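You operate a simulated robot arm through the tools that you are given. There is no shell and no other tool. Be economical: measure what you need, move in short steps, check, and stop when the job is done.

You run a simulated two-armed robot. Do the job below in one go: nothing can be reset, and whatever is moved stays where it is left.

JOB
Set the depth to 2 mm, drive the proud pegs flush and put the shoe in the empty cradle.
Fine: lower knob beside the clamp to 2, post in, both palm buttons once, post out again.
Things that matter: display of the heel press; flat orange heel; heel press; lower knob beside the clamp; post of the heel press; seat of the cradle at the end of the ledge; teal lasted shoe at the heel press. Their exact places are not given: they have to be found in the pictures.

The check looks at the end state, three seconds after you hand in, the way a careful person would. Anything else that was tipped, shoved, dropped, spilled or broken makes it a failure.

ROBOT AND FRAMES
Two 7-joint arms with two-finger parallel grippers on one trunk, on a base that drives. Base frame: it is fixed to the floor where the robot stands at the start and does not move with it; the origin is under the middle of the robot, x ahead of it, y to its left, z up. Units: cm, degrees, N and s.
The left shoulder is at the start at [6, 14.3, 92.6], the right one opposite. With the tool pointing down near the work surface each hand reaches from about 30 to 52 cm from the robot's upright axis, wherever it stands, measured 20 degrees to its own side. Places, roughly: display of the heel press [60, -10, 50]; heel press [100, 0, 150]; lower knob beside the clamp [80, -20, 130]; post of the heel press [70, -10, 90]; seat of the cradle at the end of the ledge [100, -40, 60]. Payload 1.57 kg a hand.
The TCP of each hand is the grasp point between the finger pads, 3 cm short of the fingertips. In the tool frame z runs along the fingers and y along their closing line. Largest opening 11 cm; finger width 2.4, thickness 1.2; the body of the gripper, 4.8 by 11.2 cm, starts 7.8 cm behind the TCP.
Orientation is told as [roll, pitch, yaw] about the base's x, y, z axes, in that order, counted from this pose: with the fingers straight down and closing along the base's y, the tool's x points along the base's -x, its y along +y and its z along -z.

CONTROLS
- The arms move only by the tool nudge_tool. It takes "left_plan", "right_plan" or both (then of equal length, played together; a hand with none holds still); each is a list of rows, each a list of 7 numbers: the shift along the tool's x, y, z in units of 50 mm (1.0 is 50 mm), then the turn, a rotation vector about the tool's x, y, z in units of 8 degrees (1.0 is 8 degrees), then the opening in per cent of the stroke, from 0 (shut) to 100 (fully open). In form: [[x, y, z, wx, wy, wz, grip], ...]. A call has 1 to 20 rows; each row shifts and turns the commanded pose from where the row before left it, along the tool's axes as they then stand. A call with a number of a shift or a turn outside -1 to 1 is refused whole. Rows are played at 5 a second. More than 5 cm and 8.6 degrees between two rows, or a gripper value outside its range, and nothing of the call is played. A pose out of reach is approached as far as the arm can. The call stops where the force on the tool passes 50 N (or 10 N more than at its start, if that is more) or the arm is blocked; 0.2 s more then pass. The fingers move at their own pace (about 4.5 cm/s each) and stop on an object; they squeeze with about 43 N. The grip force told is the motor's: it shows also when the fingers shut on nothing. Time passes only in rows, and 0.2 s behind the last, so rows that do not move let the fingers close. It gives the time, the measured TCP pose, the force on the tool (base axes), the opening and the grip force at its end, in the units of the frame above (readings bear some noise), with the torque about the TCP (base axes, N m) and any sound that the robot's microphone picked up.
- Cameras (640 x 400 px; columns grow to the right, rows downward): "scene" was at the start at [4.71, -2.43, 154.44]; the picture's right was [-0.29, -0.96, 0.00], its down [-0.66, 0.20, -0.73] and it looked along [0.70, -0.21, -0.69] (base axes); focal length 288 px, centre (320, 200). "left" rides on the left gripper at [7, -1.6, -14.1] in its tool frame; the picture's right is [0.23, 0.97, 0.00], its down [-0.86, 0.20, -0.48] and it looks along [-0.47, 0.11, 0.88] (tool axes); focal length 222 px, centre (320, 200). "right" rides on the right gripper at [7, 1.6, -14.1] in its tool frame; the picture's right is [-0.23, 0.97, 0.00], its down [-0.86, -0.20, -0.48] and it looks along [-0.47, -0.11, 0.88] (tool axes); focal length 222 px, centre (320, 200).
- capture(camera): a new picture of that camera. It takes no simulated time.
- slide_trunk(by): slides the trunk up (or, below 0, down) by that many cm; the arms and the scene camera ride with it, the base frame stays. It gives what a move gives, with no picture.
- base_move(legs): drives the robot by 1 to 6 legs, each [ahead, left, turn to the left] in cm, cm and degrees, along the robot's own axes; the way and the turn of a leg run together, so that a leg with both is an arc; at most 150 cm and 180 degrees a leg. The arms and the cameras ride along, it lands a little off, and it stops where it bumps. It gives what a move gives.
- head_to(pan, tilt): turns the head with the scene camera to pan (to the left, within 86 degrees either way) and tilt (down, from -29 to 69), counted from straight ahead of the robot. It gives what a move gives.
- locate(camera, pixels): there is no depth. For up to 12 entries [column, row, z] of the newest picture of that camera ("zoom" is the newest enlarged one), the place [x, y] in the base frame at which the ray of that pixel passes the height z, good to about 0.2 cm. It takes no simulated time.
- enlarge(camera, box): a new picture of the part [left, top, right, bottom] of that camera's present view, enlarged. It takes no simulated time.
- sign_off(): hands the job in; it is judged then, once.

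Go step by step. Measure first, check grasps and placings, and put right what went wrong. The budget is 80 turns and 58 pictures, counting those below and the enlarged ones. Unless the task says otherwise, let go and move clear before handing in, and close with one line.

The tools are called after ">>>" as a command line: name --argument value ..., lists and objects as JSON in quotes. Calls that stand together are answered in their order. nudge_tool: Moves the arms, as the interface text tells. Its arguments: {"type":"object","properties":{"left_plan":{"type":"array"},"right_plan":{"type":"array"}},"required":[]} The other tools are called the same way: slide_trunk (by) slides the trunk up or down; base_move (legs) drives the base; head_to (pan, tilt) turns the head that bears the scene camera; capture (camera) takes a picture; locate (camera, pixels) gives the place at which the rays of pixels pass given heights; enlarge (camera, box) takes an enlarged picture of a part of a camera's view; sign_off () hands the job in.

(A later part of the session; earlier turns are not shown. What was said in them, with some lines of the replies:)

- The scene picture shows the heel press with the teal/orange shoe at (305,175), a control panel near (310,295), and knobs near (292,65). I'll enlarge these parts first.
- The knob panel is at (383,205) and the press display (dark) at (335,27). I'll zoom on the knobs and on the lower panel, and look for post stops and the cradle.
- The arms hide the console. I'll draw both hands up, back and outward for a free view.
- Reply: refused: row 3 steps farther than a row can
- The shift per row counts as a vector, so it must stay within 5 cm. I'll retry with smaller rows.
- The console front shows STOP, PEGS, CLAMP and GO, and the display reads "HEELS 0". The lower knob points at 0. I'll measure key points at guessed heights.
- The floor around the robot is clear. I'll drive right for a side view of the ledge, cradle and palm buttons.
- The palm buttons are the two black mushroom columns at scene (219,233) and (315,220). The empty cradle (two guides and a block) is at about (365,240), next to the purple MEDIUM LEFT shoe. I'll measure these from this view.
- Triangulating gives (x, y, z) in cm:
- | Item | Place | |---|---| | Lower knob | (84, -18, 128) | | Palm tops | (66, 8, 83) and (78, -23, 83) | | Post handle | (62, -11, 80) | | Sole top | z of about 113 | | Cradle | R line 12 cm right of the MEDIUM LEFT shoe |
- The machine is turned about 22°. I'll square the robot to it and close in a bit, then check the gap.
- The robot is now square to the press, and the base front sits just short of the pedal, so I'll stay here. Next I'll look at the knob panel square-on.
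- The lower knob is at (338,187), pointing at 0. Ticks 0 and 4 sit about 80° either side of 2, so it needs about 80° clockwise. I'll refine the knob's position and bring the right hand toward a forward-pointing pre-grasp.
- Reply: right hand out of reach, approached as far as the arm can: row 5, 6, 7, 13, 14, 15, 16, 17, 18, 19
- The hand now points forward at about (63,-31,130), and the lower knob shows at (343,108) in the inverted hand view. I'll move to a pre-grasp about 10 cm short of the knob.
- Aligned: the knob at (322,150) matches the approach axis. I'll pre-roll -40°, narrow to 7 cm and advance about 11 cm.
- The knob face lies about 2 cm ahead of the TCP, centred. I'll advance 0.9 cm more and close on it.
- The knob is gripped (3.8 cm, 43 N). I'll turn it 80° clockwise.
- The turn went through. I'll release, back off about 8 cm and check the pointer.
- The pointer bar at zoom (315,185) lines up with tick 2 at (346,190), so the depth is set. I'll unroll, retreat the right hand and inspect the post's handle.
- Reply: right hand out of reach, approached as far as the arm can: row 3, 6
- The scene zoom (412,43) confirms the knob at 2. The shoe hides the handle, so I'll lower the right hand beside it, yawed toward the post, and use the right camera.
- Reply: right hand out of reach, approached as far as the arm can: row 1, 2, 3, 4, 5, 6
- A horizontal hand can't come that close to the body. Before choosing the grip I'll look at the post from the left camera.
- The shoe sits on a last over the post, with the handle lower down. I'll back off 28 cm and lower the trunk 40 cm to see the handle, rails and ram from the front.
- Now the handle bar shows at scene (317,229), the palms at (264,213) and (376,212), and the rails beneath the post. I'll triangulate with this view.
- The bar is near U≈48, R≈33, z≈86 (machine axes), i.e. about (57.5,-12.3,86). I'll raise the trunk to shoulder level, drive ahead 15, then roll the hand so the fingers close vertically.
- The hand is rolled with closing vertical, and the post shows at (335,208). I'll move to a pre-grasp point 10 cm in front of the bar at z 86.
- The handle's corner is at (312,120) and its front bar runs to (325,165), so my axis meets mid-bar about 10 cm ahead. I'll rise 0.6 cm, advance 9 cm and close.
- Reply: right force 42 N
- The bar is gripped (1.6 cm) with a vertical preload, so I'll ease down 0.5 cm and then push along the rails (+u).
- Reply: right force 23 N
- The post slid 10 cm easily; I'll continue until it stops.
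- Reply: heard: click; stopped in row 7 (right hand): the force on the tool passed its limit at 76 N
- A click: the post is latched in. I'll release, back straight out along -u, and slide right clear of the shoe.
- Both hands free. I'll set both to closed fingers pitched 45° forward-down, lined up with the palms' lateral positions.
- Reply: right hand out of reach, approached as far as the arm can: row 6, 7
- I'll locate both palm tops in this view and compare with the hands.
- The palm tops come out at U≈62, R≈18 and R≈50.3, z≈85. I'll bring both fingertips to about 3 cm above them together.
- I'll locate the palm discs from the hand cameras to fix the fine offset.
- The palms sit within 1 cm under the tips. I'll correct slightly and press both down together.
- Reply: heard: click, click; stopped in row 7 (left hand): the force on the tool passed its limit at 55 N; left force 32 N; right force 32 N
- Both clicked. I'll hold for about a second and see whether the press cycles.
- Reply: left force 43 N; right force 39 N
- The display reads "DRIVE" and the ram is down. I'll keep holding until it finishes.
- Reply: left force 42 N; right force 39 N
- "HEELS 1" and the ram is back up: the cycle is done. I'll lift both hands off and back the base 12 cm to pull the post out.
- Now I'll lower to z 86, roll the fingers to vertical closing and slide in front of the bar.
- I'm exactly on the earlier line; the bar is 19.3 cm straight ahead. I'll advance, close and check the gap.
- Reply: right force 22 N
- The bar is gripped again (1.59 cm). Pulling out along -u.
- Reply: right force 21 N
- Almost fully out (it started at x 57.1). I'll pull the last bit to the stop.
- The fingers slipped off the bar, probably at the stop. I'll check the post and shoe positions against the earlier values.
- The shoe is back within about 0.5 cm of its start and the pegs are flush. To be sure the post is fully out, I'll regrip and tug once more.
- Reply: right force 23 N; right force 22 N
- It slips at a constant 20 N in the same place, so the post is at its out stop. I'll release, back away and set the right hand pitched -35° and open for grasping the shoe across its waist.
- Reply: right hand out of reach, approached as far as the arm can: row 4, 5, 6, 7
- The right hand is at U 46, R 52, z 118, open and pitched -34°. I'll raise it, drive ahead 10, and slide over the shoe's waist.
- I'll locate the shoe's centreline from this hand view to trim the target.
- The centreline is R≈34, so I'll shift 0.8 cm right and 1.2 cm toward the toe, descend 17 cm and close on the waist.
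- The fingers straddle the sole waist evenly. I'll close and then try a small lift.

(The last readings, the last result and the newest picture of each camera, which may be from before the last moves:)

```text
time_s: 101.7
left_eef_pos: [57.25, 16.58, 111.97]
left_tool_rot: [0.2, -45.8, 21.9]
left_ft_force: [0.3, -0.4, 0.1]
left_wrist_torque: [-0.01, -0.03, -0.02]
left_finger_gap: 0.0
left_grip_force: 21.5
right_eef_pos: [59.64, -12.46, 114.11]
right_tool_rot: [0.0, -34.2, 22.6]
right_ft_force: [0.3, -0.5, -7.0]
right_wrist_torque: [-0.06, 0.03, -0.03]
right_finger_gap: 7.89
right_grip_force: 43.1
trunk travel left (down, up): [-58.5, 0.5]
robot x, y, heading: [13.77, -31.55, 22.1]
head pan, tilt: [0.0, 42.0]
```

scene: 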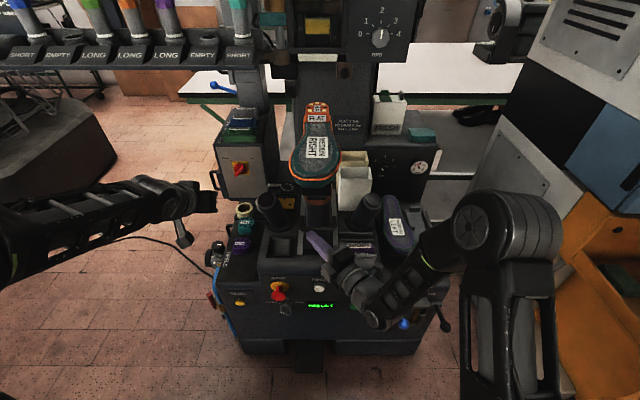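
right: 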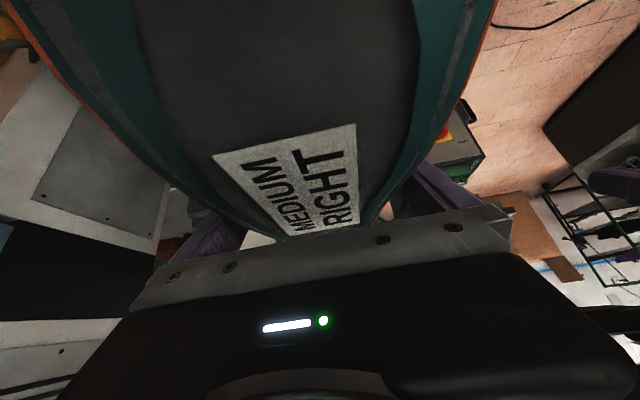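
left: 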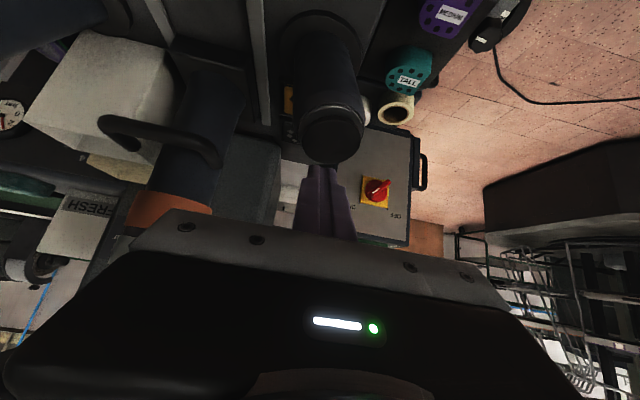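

The shoe is lifted (7 N, almost no torque). I'll lift 9 cm more and look.

>>> nudge_tool --right_plan '[[-0.336, 0, -0.497, 0, 0, 0, 0], [-0.336, 0, -0.497, 0, 0, 0, 0], [-0.336, 0, -0.497, 0, 0, 0, 0]]'

>>> capture --camera "scene"

```text
time_s: 102.5
left_eef_pos: [57.2, 16.53, 112.11]
left_tool_rot: [0.2, -45.9, 21.9]
left_ft_force: [-0.7, -0.1, 0.2]
left_wrist_torque: [-0.01, 0.01, 0.0]
left_finger_gap: 0.0
left_grip_force: 21.2
right_eef_pos: [59.57, -12.44, 123.09]
right_tool_rot: [0.0, -34.2, 22.5]
right_ft_force: [-0.3, -0.8, -6.8]
right_wrist_torque: [-0.03, 0.0, 0.0]
right_finger_gap: 7.84
right_grip_force: 43.0
trunk travel left (down, up): [-58.5, 0.5]
robot x, y, heading: [13.86, -30.94, 22.3]
head pan, tilt: [0.0, 42.0]
```

```text
9 pictures are left
```

scene: 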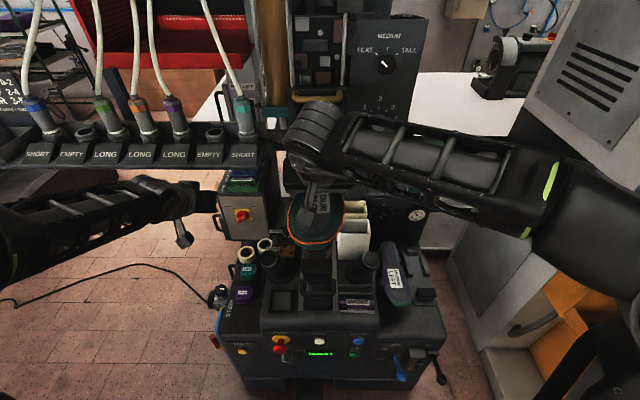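

The shoe hangs clear of the post. I'll tuck the left hand up and back, then back off and drive right toward the cradle.

>>> nudge_tool --left_plan '[[0, 0.5, -0.8, 0, 0, 0, 0], [0, 0.5, -0.8, 0, 0, 0, 0], [0, 0.5, -0.8, 0, 0, 0, 0], [0, 0.5, -0.8, 0, 0, 0, 0], [0.5, 0, 0, 0, 0, 0, 0], [0.5, 0, 0, 0, 0, 0, 0]]'

>>> base_move --legs '[[-18, 0, 0], [0, -26, 0]]'

>>> nudge_tool --right_plan '[[0, -0.75, 0, 0, 0, 0, 0], [0, -0.75, 0, 0, 0, 0, 0], [0, -0.75, 0, 0, 0, 0, 0], [0, -0.75, 0, 0, 0, 0, 0]]'

>>> head_to --pan -5 --tilt 38

>>> capture --camera "scene"

```text
time_s: 103.9
left_eef_pos: [39.59, 20.26, 119.7]
left_tool_rot: [0.1, -46.0, 21.8]
left_ft_force: [0.1, -0.2, 0.2]
left_wrist_torque: [0.02, 0.0, -0.03]
left_finger_gap: 0.01
left_grip_force: 21.3
right_eef_pos: [59.54, -12.39, 123.02]
right_tool_rot: [-0.1, -34.2, 22.6]
right_ft_force: [-0.4, 0.5, -8.1]
right_wrist_torque: [-0.01, 0.04, -0.01]
right_finger_gap: 7.81
right_grip_force: 43.0
trunk travel left (down, up): [-58.5, 0.5]
robot x, y, heading: [13.9, -31.41, 22.0]
head pan, tilt: [0.0, 42.0]
```

```text
time_s: 106.8
left_eef_pos: [32.68, -10.76, 119.64]
left_tool_rot: [0.2, -45.9, 21.8]
left_ft_force: [-0.3, -0.1, 0.3]
left_wrist_torque: [0.02, 0.02, 0.02]
left_finger_gap: 0.0
left_grip_force: 21.3
right_eef_pos: [52.72, -43.31, 123.04]
right_tool_rot: [0.1, -34.2, 22.5]
right_ft_force: [0.4, -1.1, -8.1]
right_wrist_torque: [-0.06, 0.02, 0.01]
right_finger_gap: 7.83
right_grip_force: 42.4
trunk travel left (down, up): [-58.5, 0.5]
robot x, y, heading: [6.5, -62.01, 22.4]
head pan, tilt: [0.0, 42.0]
```

```text
time_s: 107.8
left_eef_pos: [32.65, -10.67, 119.73]
left_tool_rot: [0.1, -45.9, 21.7]
left_ft_force: [-0.1, 0.3, -0.5]
left_wrist_torque: [0.01, 0.02, -0.01]
left_finger_gap: 0.0
left_grip_force: 21.5
right_eef_pos: [58.31, -57.06, 122.94]
right_tool_rot: [-0.1, -34.2, 22.6]
right_ft_force: [0.2, -1.3, -7.5]
right_wrist_torque: [-0.02, 0.07, -0.01]
right_finger_gap: 7.81
right_grip_force: 43.2
trunk travel left (down, up): [-58.5, 0.5]
robot x, y, heading: [6.86, -62.28, 22.2]
head pan, tilt: [0.0, 42.0]
```

```text
time_s: 108.5
left_eef_pos: [32.66, -10.58, 119.67]
left_tool_rot: [0.2, -45.9, 21.8]
left_ft_force: [-0.1, 0.3, 0.0]
left_wrist_torque: [0.02, 0.02, 0.03]
left_finger_gap: 0.0
left_grip_force: 21.7
right_eef_pos: [58.18, -56.92, 122.86]
right_tool_rot: [-0.1, -34.2, 22.5]
right_ft_force: [-0.2, 1.2, -7.2]
right_wrist_torque: [-0.03, 0.04, -0.01]
right_finger_gap: 7.78
right_grip_force: 43.1
trunk travel left (down, up): [-58.5, 0.5]
robot x, y, heading: [6.87, -62.29, 21.9]
head pan, tilt: [-5.0, 38.0]
```

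```text
8 pictures are left
```

scene: 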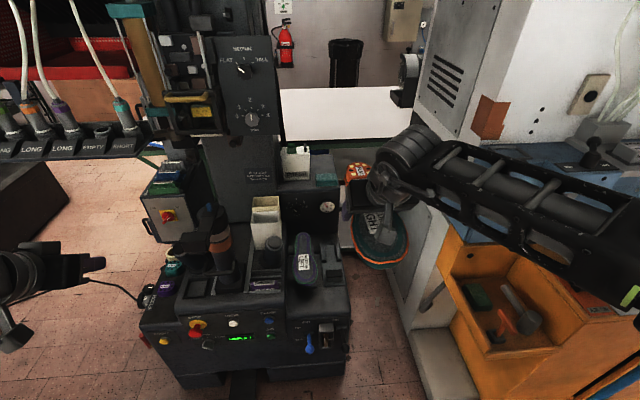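

The shoe is on the cradle's lateral line (R≈74.6). I'll zoom on the empty cradle beside MEDIUM LEFT.

>>> enlarge --camera "scene" --box '[250, 200, 370, 320]'

```text
3.33 times, centred on (310, 260) of scene
```

zoom: 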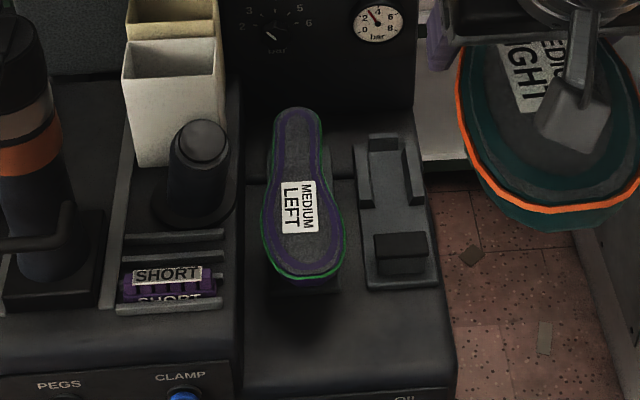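

I'll measure the cradle's features and the MEDIUM LEFT shoe as reference for where the shoe sits.

>>> locate --camera "zoom" --pixels '[[307, 291, 56], [402, 288, 56], [402, 240, 60], [400, 262, 58], [365, 185, 60], [412, 170, 60], [383, 140, 60], [297, 108, 67], [303, 280, 66], [299, 207, 66], [262, 225, 66], [343, 225, 66]]'

>>> locate --camera "scene" --pixels '[[357, 170, 128], [379, 266, 124], [345, 230, 124], [409, 238, 124]]'

```text
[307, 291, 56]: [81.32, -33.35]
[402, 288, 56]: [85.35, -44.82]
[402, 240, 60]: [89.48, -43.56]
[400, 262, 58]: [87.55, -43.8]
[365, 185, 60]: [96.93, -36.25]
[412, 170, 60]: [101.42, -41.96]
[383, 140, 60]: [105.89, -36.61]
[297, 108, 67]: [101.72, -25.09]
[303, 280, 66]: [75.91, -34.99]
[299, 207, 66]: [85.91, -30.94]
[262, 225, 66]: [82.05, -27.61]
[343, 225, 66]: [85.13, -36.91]
```

```text
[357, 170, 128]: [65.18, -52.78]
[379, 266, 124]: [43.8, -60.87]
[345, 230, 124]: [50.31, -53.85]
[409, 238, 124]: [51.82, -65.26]
```

The cradle centre line is R≈73.5, and MEDIUM LEFT spans U 58–84 with its sole at z≈66. So the TCP must land at U≈72.7, R≈73.5, z≈64. I'll lower the trunk, tuck the left hand and drive ahead.

>>> nudge_tool --left_plan '[[0.4, 0, -0.7, 0, 0, 0, 0], [0.4, 0, -0.7, 0, 0, 0, 0]]'

>>> slide_trunk --by -14

>>> base_move --legs '[[24, 0, 0]]'

```text
time_s: 109.1
left_eef_pos: [25.36, -13.61, 121.68]
left_tool_rot: [0.3, -45.9, 21.7]
left_ft_force: [0.2, -0.2, -0.1]
left_wrist_torque: [-0.02, 0.0, -0.02]
left_finger_gap: 0.0
left_grip_force: 21.4
right_eef_pos: [58.25, -57.09, 122.89]
right_tool_rot: [0.0, -34.1, 22.5]
right_ft_force: [-0.1, 0.0, -7.8]
right_wrist_torque: [-0.05, 0.05, 0.0]
right_finger_gap: 7.83
right_grip_force: 43.2
trunk travel left (down, up): [-58.5, 0.5]
robot x, y, heading: [6.95, -62.34, 22.0]
head pan, tilt: [-5.0, 38.0]
```

```text
time_s: 110.8
left_eef_pos: [25.41, -13.53, 107.62]
left_tool_rot: [0.3, -45.9, 21.8]
left_ft_force: [0.0, 0.1, -0.2]
left_wrist_torque: [0.0, 0.0, -0.02]
left_finger_gap: 0.02
left_grip_force: 21.6
right_eef_pos: [58.31, -56.89, 108.94]
right_tool_rot: [-0.1, -34.1, 22.5]
right_ft_force: [-0.9, -0.1, -6.9]
right_wrist_torque: [-0.06, 0.03, 0.03]
right_finger_gap: 7.78
right_grip_force: 42.9
trunk travel left (down, up): [-44.5, 14.5]
robot x, y, heading: [7.1, -62.06, 22.1]
head pan, tilt: [-5.0, 38.0]
```

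```text
time_s: 112.6
left_eef_pos: [47.84, -4.7, 107.57]
left_tool_rot: [0.3, -45.9, 21.6]
left_ft_force: [0.0, 0.6, 0.4]
left_wrist_torque: [-0.05, -0.01, -0.03]
left_finger_gap: 0.0
left_grip_force: 21.2
right_eef_pos: [80.64, -48.02, 108.92]
right_tool_rot: [-0.1, -34.1, 22.3]
right_ft_force: [0.2, 0.4, -7.7]
right_wrist_torque: [-0.03, 0.08, -0.04]
right_finger_gap: 7.76
right_grip_force: 43.2
trunk travel left (down, up): [-44.5, 14.5]
robot x, y, heading: [29.0, -52.91, 21.6]
head pan, tilt: [-5.0, 38.0]
```

No bump; the TCP is at U 56.8, R 74.8, z 109. I'll move forward and down to a hover at z 80 over the cradle.

>>> nudge_tool --right_plan '[[-0.5, 0.033, 0.75, 0, 0, 0, 0], [-0.5, 0.033, 0.75, 0, 0, 0, 0], [-0.5, 0.033, 0.75, 0, 0, 0, 0], [0.38, 0.033, 0.78, 0, 0, 0, 0], [0.43, 0.033, 0.82, 0, 0, 0, 0], [0.43, 0.033, 0.82, 0, 0, 0, 0], [0.43, 0.033, 0.82, 0, 0, 0, 0], [0.44, 0.033, 0.82, 0, 0, 0, 0]]'

>>> head_to --pan -15 --tilt 48

>>> capture --camera "scene"

```text
time_s: 114.4
left_eef_pos: [47.92, -4.64, 107.7]
left_tool_rot: [0.1, -45.9, 21.6]
left_ft_force: [-0.7, 0.5, 0.6]
left_wrist_torque: [0.03, 0.0, -0.01]
left_finger_gap: 0.01
left_grip_force: 20.8
right_eef_pos: [94.09, -41.08, 81.07]
right_tool_rot: [0.0, -34.3, 22.2]
right_ft_force: [0.0, -0.1, -6.8]
right_wrist_torque: [-0.02, 0.07, 0.03]
right_finger_gap: 7.75
right_grip_force: 43.5
trunk travel left (down, up): [-44.5, 14.5]
robot x, y, heading: [29.25, -53.25, 21.8]
head pan, tilt: [-5.0, 38.0]
```

```text
time_s: 115.1
left_eef_pos: [47.78, -4.72, 107.78]
left_tool_rot: [0.1, -45.8, 21.6]
left_ft_force: [0.4, -1.1, -0.9]
left_wrist_torque: [0.0, -0.02, 0.0]
left_finger_gap: 0.0
left_grip_force: 21.6
right_eef_pos: [94.01, -41.08, 81.14]
right_tool_rot: [-0.1, -34.1, 22.3]
right_ft_force: [-0.8, -0.3, -7.6]
right_wrist_torque: [-0.06, 0.01, -0.01]
right_finger_gap: 7.74
right_grip_force: 43.0
trunk travel left (down, up): [-44.5, 14.5]
robot x, y, heading: [28.75, -53.12, 21.8]
head pan, tilt: [-15.0, 48.0]
```

```text
6 pictures are left
```

scene: 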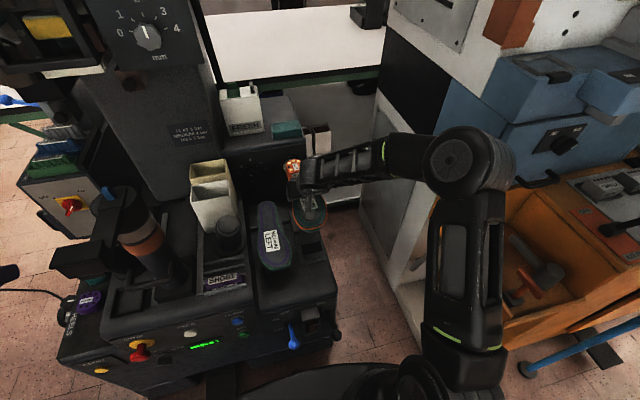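

I'll check the shoe against MEDIUM LEFT from this view before lowering.

>>> enlarge --camera "scene" --box '[230, 140, 350, 290]'

```text
2.67 times, centred on (290, 215) of scene
```

zoom: 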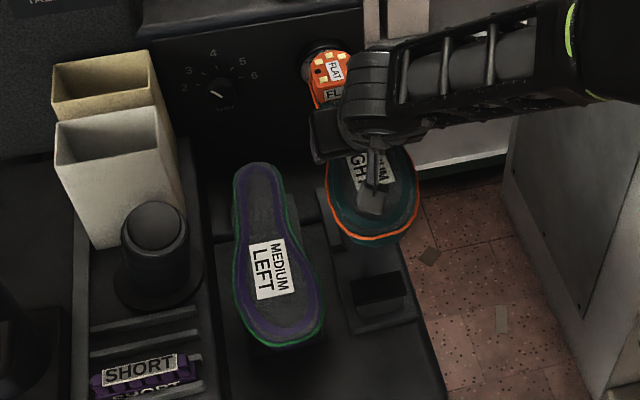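

>>> locate --camera "zoom" --pixels '[[258, 163, 66], [283, 347, 66], [267, 268, 66], [236, 290, 66], [323, 305, 66], [375, 240, 83], [329, 195, 83], [417, 195, 83], [335, 94, 85], [326, 57, 86], [378, 288, 60], [381, 325, 56]]'

```text
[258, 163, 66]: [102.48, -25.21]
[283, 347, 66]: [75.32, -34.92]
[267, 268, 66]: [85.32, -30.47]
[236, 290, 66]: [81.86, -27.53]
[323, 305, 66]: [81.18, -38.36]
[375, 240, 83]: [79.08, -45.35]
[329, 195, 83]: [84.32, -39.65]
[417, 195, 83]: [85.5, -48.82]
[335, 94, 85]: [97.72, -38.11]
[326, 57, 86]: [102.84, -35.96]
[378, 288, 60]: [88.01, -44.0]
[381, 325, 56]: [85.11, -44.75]
```

Relative to the cradle, the shoe needs about 1.1 cm to the right; fore-aft it already matches. I'll shift and lower to just above the expected seat.

>>> nudge_tool --right_plan '[[-0.05, -0.22, 0.034, 0, 0, 0, 0], [0.336, 0, 0.497, 0, 0, 0, 0], [0.336, 0, 0.497, 0, 0, 0, 0], [0.336, 0, 0.497, 0, 0, 0, 0], [0.336, 0, 0.497, 0, 0, 0, 0], [0.056, 0, 0.083, 0, 0, 0, 0], [0.056, 0, 0.083, 0, 0, 0, 0], [0.056, 0, 0.083, 0, 0, 0, 0]]'

```text
time_s: 116.9
left_eef_pos: [47.4, -4.67, 107.69]
left_tool_rot: [0.1, -46.1, 21.8]
left_ft_force: [-0.2, 0.9, 0.3]
left_wrist_torque: [-0.02, -0.02, -0.01]
left_finger_gap: 0.0
left_grip_force: 21.1
right_eef_pos: [94.73, -41.67, 68.13]
right_tool_rot: [0.1, -34.6, 22.5]
right_ft_force: [-7.1, 9.4, 37.8]
right_wrist_torque: [-0.16, 1.12, 0.04]
right_finger_gap: 7.42
right_grip_force: 43.0
trunk travel left (down, up): [-44.5, 14.5]
robot x, y, heading: [29.09, -53.41, 21.8]
head pan, tilt: [-15.0, 48.0]
```

Contact at z 68.1, about 2 cm above my estimate, with a sideways push to the left. I'll look before going on.

>>> enlarge --camera "scene" --box '[230, 140, 350, 290]'

```text
2.67 times, centred on (290, 215) of scene
```

zoom: 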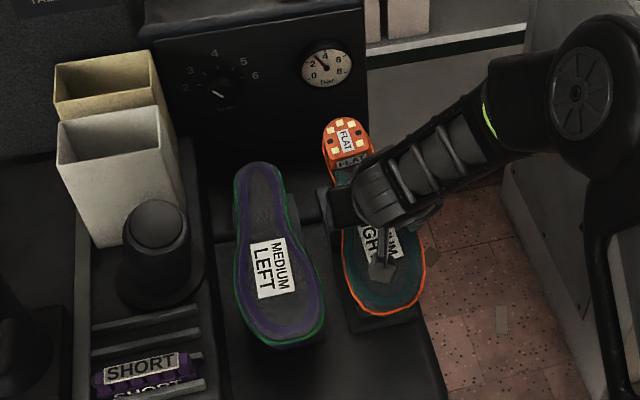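

I'll locate both shoes at their likely heights to compare fore-aft and lateral fit.

>>> locate --camera "zoom" --pixels '[[385, 313, 70], [342, 265, 70], [426, 275, 70], [345, 118, 73], [352, 166, 72], [283, 347, 68.3], [258, 163, 68.3], [236, 290, 68.3], [323, 305, 68.3], [390, 325, 56], [378, 180, 72], [324, 135, 72.5]]'

```text
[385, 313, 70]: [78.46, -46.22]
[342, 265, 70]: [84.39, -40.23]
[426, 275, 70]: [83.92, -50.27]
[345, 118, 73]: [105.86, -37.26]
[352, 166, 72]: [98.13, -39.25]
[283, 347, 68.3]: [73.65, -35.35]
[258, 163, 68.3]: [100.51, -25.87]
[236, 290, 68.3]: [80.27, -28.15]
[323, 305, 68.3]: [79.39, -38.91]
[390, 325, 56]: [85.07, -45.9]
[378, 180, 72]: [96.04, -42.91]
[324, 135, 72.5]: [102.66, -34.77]
```

The lengths and lateral position match MEDIUM LEFT within about 1 cm. The contact resultant lies between the toe block and the rear guides, so the shoe looks seated. I'll relieve the side load slightly and open.

>>> nudge_tool --right_plan '[[-0.034, 0.06, -0.05, 0, 0, 0, 0], [0, 0, 0, 0, 0, 0, 0]]'

>>> nudge_tool --right_plan '[[0, 0, 0, 0, 0, 0, 86], [0, 0, 0, 0, 0, 0, 86], [0, 0, 0, 0, 0, 0, 86]]'

>>> enlarge --camera "scene" --box '[230, 140, 350, 290]'

```text
time_s: 117.5
left_eef_pos: [47.58, -4.71, 107.73]
left_tool_rot: [0.1, -46.0, 21.8]
left_ft_force: [0.1, -0.4, -0.4]
left_wrist_torque: [0.02, 0.01, 0.0]
left_finger_gap: 0.02
left_grip_force: 21.5
right_eef_pos: [94.68, -41.5, 68.09]
right_tool_rot: [-0.1, -34.4, 22.3]
right_ft_force: [3.9, 12.8, 26.0]
right_wrist_torque: [0.11, 0.3, 0.07]
right_finger_gap: 7.42
right_grip_force: 43.2
trunk travel left (down, up): [-44.5, 14.5]
robot x, y, heading: [29.26, -53.14, 22.2]
head pan, tilt: [-15.0, 48.0]
```

```text
time_s: 118.3
left_eef_pos: [47.76, -4.76, 107.77]
left_tool_rot: [0.3, -45.9, 21.6]
left_ft_force: [0.8, -0.7, -0.7]
left_wrist_torque: [0.02, 0.03, -0.02]
left_finger_gap: 0.01
left_grip_force: 21.4
right_eef_pos: [94.71, -41.87, 67.76]
right_tool_rot: [0.0, -34.2, 22.3]
right_ft_force: [-0.2, -0.5, 0.5]
right_wrist_torque: [-0.01, 0.02, -0.01]
right_finger_gap: 9.44
right_grip_force: 0.1
trunk travel left (down, up): [-44.5, 14.5]
robot x, y, heading: [28.99, -52.9, 21.8]
head pan, tilt: [-15.0, 48.0]
```

```text
2.67 times, centred on (290, 215) of scene
```

zoom: 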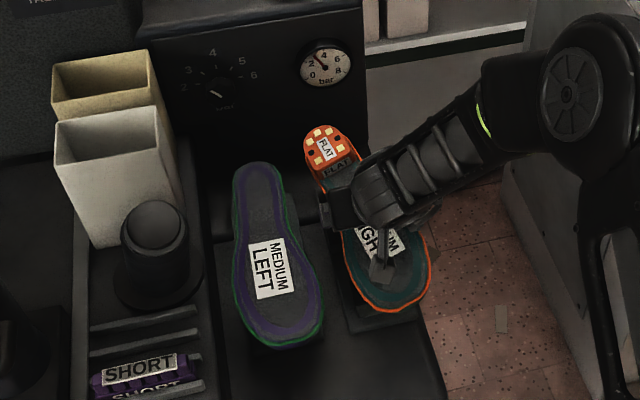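

On release the heel swung left (zoom (322,128)), so it wasn't seated; the heel was probably riding on the rear wall, about 1.7 cm too far in. I'll regrip, lift, shift back 1.7 cm and lower again.

>>> nudge_tool --right_plan '[[0, 0, 0, 0, 0, 0, 0], [0, 0, 0, 0, 0, 0, 0], [0, 0, 0, 0, 0, 0, 0], [0, 0, 0, 0, 0, 0, 0], [0, 0, 0, 0, 0, 0, 0], [-0.224, 0, -0.331, 0, 0, 0, 0], [-0.224, 0, -0.331, 0, 0, 0, 0], [0, 0, 0, 0, 0, 0, 0]]'

>>> enlarge --camera "scene" --box '[230, 140, 350, 290]'

```text
time_s: 120.1
left_eef_pos: [47.84, -4.61, 107.68]
left_tool_rot: [0.2, -45.8, 21.6]
left_ft_force: [0.1, 0.5, 0.6]
left_wrist_torque: [0.03, 0.01, 0.02]
left_finger_gap: 0.0
left_grip_force: 20.5
right_eef_pos: [94.83, -41.89, 71.87]
right_tool_rot: [-0.1, -34.1, 22.2]
right_ft_force: [0.2, 0.7, -7.5]
right_wrist_torque: [0.02, -0.04, 0.02]
right_finger_gap: 7.06
right_grip_force: 43.1
trunk travel left (down, up): [-44.5, 14.5]
robot x, y, heading: [29.35, -52.92, 22.1]
head pan, tilt: [-15.0, 48.0]
```

```text
2.67 times, centred on (290, 215) of scene
```

zoom: 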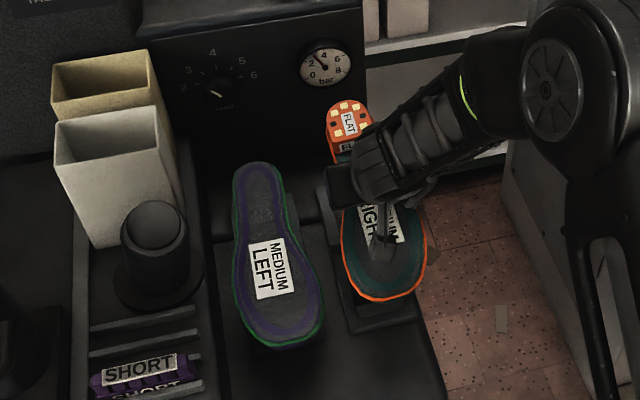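

The shoe is regripped and straight again. I'll locate it to compute the shift.

>>> locate --camera "zoom" --pixels '[[384, 302, 73.5], [347, 102, 76.5], [326, 118, 76], [372, 118, 76], [340, 250, 73.5], [427, 255, 73.5], [283, 347, 69.5], [258, 163, 69.5], [318, 190, 60], [340, 230, 60], [395, 322, 56], [350, 330, 56]]'

```text
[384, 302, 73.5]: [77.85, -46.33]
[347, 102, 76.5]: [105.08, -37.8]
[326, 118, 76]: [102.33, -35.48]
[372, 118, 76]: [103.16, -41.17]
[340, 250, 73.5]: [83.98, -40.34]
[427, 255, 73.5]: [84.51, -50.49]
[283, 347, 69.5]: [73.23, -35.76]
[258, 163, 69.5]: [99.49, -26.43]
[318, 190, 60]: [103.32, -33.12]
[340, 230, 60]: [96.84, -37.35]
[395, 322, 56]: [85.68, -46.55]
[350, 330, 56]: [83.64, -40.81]
```

The heel mid sits at R≈74.1 against the cradle's 73.5–73.8. I'll shift 0.5 cm left and 0.7 cm back, then probe down again, watching forces.

>>> nudge_tool --right_plan '[[0.116, 0.1, -0.078, 0, 0, 0, 0], [0.168, 0, 0.248, 0, 0, 0, 0], [0.168, 0, 0.248, 0, 0, 0, 0], [0.056, 0, 0.083, 0, 0, 0, 0], [0, 0, 0, 0, 0, 0, 0]]'

>>> nudge_tool --right_plan '[[0.056, 0, 0.083, 0, 0, 0, 0], [0, 0, 0, 0, 0, 0, 0]]'

```text
time_s: 121.3
left_eef_pos: [47.95, -4.68, 107.7]
left_tool_rot: [0.2, -45.9, 21.6]
left_ft_force: [-0.4, -0.3, 0.3]
left_wrist_torque: [-0.01, -0.01, 0.04]
left_finger_gap: 0.0
left_grip_force: 21.2
right_eef_pos: [93.95, -41.65, 68.37]
right_tool_rot: [0.0, -34.3, 22.3]
right_ft_force: [-0.2, -0.1, -2.8]
right_wrist_torque: [-0.05, -0.08, -0.03]
right_finger_gap: 7.04
right_grip_force: 43.0
trunk travel left (down, up): [-44.5, 14.5]
robot x, y, heading: [29.07, -53.15, 21.8]
head pan, tilt: [-15.0, 48.0]
```

```text
time_s: 121.9
left_eef_pos: [47.52, -4.71, 107.84]
left_tool_rot: [0.1, -46.1, 21.7]
left_ft_force: [-0.4, -0.6, -0.7]
left_wrist_torque: [0.01, -0.03, 0.0]
left_finger_gap: 0.0
left_grip_force: 21.5
right_eef_pos: [93.91, -41.45, 68.39]
right_tool_rot: [-0.2, -34.7, 22.4]
right_ft_force: [-2.7, 0.6, 27.7]
right_wrist_torque: [-0.71, -0.2, -0.12]
right_finger_gap: 7.04
right_grip_force: 42.7
trunk travel left (down, up): [-44.5, 14.5]
robot x, y, heading: [29.01, -52.98, 21.8]
head pan, tilt: [-15.0, 48.0]
```

Contact comes again at z 68.4, now offset about 2 cm to the right side with no side force, so the shoe is riding the right guide. I'll lift 1 cm, shift 0.8 cm left and probe again.

>>> nudge_tool --right_plan '[[-0.168, 0, -0.248, 0, 0, 0, 0], [0, 0.16, 0, 0, 0, 0, 0], [0.112, 0, 0.166, 0, 0, 0, 0], [0.056, 0, 0.083, 0, 0, 0, 0], [0, 0, 0, 0, 0, 0, 0]]'

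>>> nudge_tool --right_plan '[[0.056, 0, 0.083, 0, 0, 0, 0], [0, 0, 0, 0, 0, 0, 0]]'

```text
time_s: 123.1
left_eef_pos: [47.67, -4.65, 107.67]
left_tool_rot: [0.3, -46.0, 21.6]
left_ft_force: [0.1, 0.1, 0.2]
left_wrist_torque: [0.0, 0.02, -0.01]
left_finger_gap: 0.0
left_grip_force: 21.4
right_eef_pos: [93.59, -40.82, 67.89]
right_tool_rot: [0.0, -34.3, 22.3]
right_ft_force: [3.8, 1.6, 7.9]
right_wrist_torque: [-0.26, 1.53, -0.13]
right_finger_gap: 6.94
right_grip_force: 43.4
trunk travel left (down, up): [-44.5, 14.5]
robot x, y, heading: [28.9, -52.9, 21.7]
head pan, tilt: [-15.0, 48.0]
```

```text
time_s: 123.7
left_eef_pos: [47.64, -4.64, 107.87]
left_tool_rot: [0.1, -46.0, 21.6]
left_ft_force: [-0.2, 0.2, 0.6]
left_wrist_torque: [-0.02, -0.01, 0.03]
left_finger_gap: 0.01
left_grip_force: 21.3
right_eef_pos: [93.95, -40.81, 67.8]
right_tool_rot: [0.0, -34.7, 22.3]
right_ft_force: [9.3, 2.8, 31.5]
right_wrist_torque: [-0.18, 2.45, 0.4]
right_finger_gap: 6.86
right_grip_force: 43.4
trunk travel left (down, up): [-44.5, 14.5]
robot x, y, heading: [29.08, -53.25, 21.7]
head pan, tilt: [-15.0, 48.0]
```

Now only the toe end touches (torque puts the contact about 7–9 cm toward the toe), so the rear hangs free between the guides. I'll pitch the heel down 4° in small steps and lower.

>>> nudge_tool --right_plan '[[0, 0, 0, 0, 0.5, 0, 0], [0, 0, 0, 0, 0, 0, 0]]'

>>> nudge_tool --right_plan '[[0.05, 0, 0.087, 0, 0, 0, 0], [0, 0, 0, 0, 0, 0, 0]]'

```text
time_s: 124.3
left_eef_pos: [47.69, -4.67, 107.63]
left_tool_rot: [0.2, -45.9, 21.6]
left_ft_force: [0.5, 0.5, -0.5]
left_wrist_torque: [-0.01, -0.01, -0.04]
left_finger_gap: 0.01
left_grip_force: 21.3
right_eef_pos: [93.47, -41.06, 67.07]
right_tool_rot: [-0.1, -29.9, 22.3]
right_ft_force: [1.1, 0.5, 2.2]
right_wrist_torque: [0.26, -0.26, 0.04]
right_finger_gap: 6.81
right_grip_force: 42.2
trunk travel left (down, up): [-44.5, 14.5]
robot x, y, heading: [29.0, -53.0, 21.7]
head pan, tilt: [-15.0, 48.0]
```

```text
time_s: 124.9
left_eef_pos: [47.7, -4.79, 107.76]
left_tool_rot: [0.2, -46.1, 21.5]
left_ft_force: [-0.7, 0.0, 0.9]
left_wrist_torque: [-0.02, -0.05, 0.0]
left_finger_gap: 0.0
left_grip_force: 21.2
right_eef_pos: [93.68, -40.92, 67.15]
right_tool_rot: [-0.2, -30.4, 22.4]
right_ft_force: [-5.9, -6.2, 22.9]
right_wrist_torque: [0.16, 0.84, 0.27]
right_finger_gap: 6.83
right_grip_force: 43.2
trunk travel left (down, up): [-44.5, 14.5]
robot x, y, heading: [29.33, -53.03, 22.0]
head pan, tilt: [-15.0, 48.0]
```

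Now both ends carry load at z 67.1, which matches the expected seat. I'll relieve the load, open, and check.

>>> nudge_tool --right_plan '[[-0.03, 0, -0.05, 0, 0, 0, 0], [0, 0, 0, 0, 0, 0, 70], [0, 0, 0, 0, 0, 0, 80], [0, 0, 0, 0, 0, 0, 90], [0, 0, 0, 0, 0, 0, 90]]'

>>> enlarge --camera "scene" --box '[230, 140, 350, 290]'

```text
time_s: 126.1
left_eef_pos: [47.79, -4.63, 107.64]
left_tool_rot: [0.3, -46.0, 21.6]
left_ft_force: [-0.3, -0.5, -0.5]
left_wrist_torque: [-0.01, 0.0, -0.02]
left_finger_gap: 0.02
left_grip_force: 21.6
right_eef_pos: [93.65, -40.8, 67.24]
right_tool_rot: [-0.1, -30.2, 22.3]
right_ft_force: [0.0, -0.6, 0.2]
right_wrist_torque: [-0.01, 0.01, -0.02]
right_finger_gap: 9.88
right_grip_force: 0.1
trunk travel left (down, up): [-44.5, 14.5]
robot x, y, heading: [29.05, -52.92, 22.0]
head pan, tilt: [-15.0, 48.0]
```

```text
2.67 times, centred on (290, 215) of scene
```

zoom: 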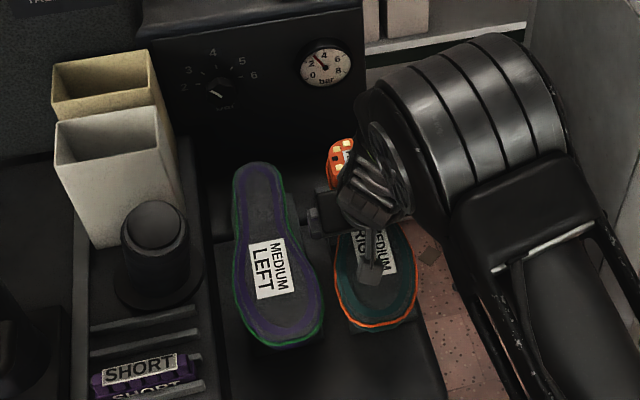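

The shoe stayed straight after release: toe at (375,330), heel at (340,140), parallel to MEDIUM LEFT. I'll verify by locating before retreating.

>>> locate --camera "zoom" --pixels '[[375, 329, 69], [333, 280, 69], [418, 285, 69], [327, 155, 71], [340, 139, 72], [283, 347, 69], [236, 290, 69], [323, 305, 69], [258, 163, 69], [372, 255, 69.5], [268, 268, 69]]'

```text
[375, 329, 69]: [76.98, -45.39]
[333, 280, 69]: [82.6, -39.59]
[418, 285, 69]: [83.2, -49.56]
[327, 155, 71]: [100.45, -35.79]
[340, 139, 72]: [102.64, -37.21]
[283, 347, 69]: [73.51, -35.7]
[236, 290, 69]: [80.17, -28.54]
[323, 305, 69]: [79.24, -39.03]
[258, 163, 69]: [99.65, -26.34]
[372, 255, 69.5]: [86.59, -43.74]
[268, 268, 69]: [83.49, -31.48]
```

It matches the neighbouring shoe's position. I'll lift the open hand straight up, then back away.

>>> nudge_tool --right_plan '[[-0.1, 0, -0.173, 0, 0, 0, 94], [-0.2, 0, -0.345, 0, 0, 0, 94], [-0.4, 0, -0.69, 0, 0, 0, 94], [-0.4, 0, -0.69, 0, 0, 0, 94], [-0.4, 0, -0.69, 0, 0, 0, 94], [-0.4, 0, -0.69, 0, 0, 0, 94]]'

>>> base_move --legs '[[-30, 0, 0]]'

>>> head_to --pan 0 --tilt 35

```text
time_s: 127.5
left_eef_pos: [47.78, -4.71, 107.7]
left_tool_rot: [0.2, -46.0, 21.6]
left_ft_force: [0.7, 0.3, 0.4]
left_wrist_torque: [-0.01, -0.03, 0.01]
left_finger_gap: 0.0
left_grip_force: 21.8
right_eef_pos: [93.68, -40.73, 86.24]
right_tool_rot: [0.0, -30.2, 22.3]
right_ft_force: [-0.5, -0.4, 0.4]
right_wrist_torque: [0.0, 0.0, 0.0]
right_finger_gap: 10.33
right_grip_force: 0.0
trunk travel left (down, up): [-44.5, 14.5]
robot x, y, heading: [29.11, -53.38, 21.8]
head pan, tilt: [-15.0, 48.0]
```

```text
time_s: 129.5
left_eef_pos: [19.9, -15.85, 107.76]
left_tool_rot: [0.2, -46.1, 21.5]
left_ft_force: [0.1, -0.3, -0.7]
left_wrist_torque: [0.0, -0.01, 0.0]
left_finger_gap: 0.01
left_grip_force: 21.3
right_eef_pos: [65.84, -51.98, 86.2]
right_tool_rot: [-0.1, -30.2, 22.2]
right_ft_force: [-0.4, -0.2, 0.6]
right_wrist_torque: [0.02, 0.0, -0.04]
right_finger_gap: 10.34
right_grip_force: 0.1
trunk travel left (down, up): [-44.5, 14.5]
robot x, y, heading: [1.44, -64.07, 21.7]
head pan, tilt: [-15.0, 48.0]
```

```text
time_s: 130.3
left_eef_pos: [19.97, -15.92, 107.62]
left_tool_rot: [0.1, -45.9, 21.5]
left_ft_force: [-1.1, -0.6, -0.7]
left_wrist_torque: [0.0, -0.04, 0.03]
left_finger_gap: 0.01
left_grip_force: 21.6
right_eef_pos: [65.77, -52.01, 86.15]
right_tool_rot: [-0.1, -30.3, 22.2]
right_ft_force: [-0.1, 1.0, 0.3]
right_wrist_torque: [0.01, 0.01, -0.02]
right_finger_gap: 10.35
right_grip_force: 0.0
trunk travel left (down, up): [-44.5, 14.5]
robot x, y, heading: [1.61, -64.27, 22.0]
head pan, tilt: [0.0, 35.0]
```

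The hand would block the last view, so I'll move it left and take the final check picture.

>>> nudge_tool --right_plan '[[0, 0.9, 0, 0, 0, 0, 94], [0, 0.9, 0, 0, 0, 0, 94], [0, 0.9, 0, 0, 0, 0, 94], [0, 0.9, 0, 0, 0, 0, 94], [0, 0.9, 0, 0, 0, 0, 94]]'

>>> enlarge --camera "scene" --box '[240, 150, 430, 320]'

```text
time_s: 131.5
left_eef_pos: [20.08, -15.8, 107.71]
left_tool_rot: [0.1, -45.9, 21.5]
left_ft_force: [-0.9, 0.1, -1.1]
left_wrist_torque: [0.02, -0.02, -0.02]
left_finger_gap: 0.01
left_grip_force: 21.7
right_eef_pos: [57.3, -31.17, 86.42]
right_tool_rot: [-0.2, -30.2, 22.2]
right_ft_force: [-0.5, 0.2, -0.3]
right_wrist_torque: [-0.03, 0.02, 0.01]
right_finger_gap: 10.34
right_grip_force: 0.0
trunk travel left (down, up): [-44.5, 14.5]
robot x, y, heading: [1.06, -64.22, 21.9]
head pan, tilt: [0.0, 35.0]
```

```text
2.35 times, centred on (335, 235) of scene
```

zoom: 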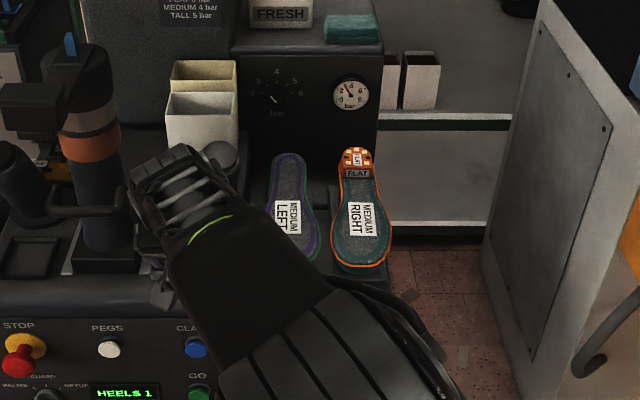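

The last picture shows the shoe lying straight in its cradle beside MEDIUM LEFT at zoom (360,205). The pegs are flush, the post is out and the display reads "HEELS 1". Both hands are clear, so I'm handing in.

>>> sign_off

```text
The job is handed in.
```

The depth knob is at 2, the pegs were driven flush in one cycle, the post is back out, and the shoe is in the empty cradle; it took three tries to seat and I judged the final fit only from camera measurements.
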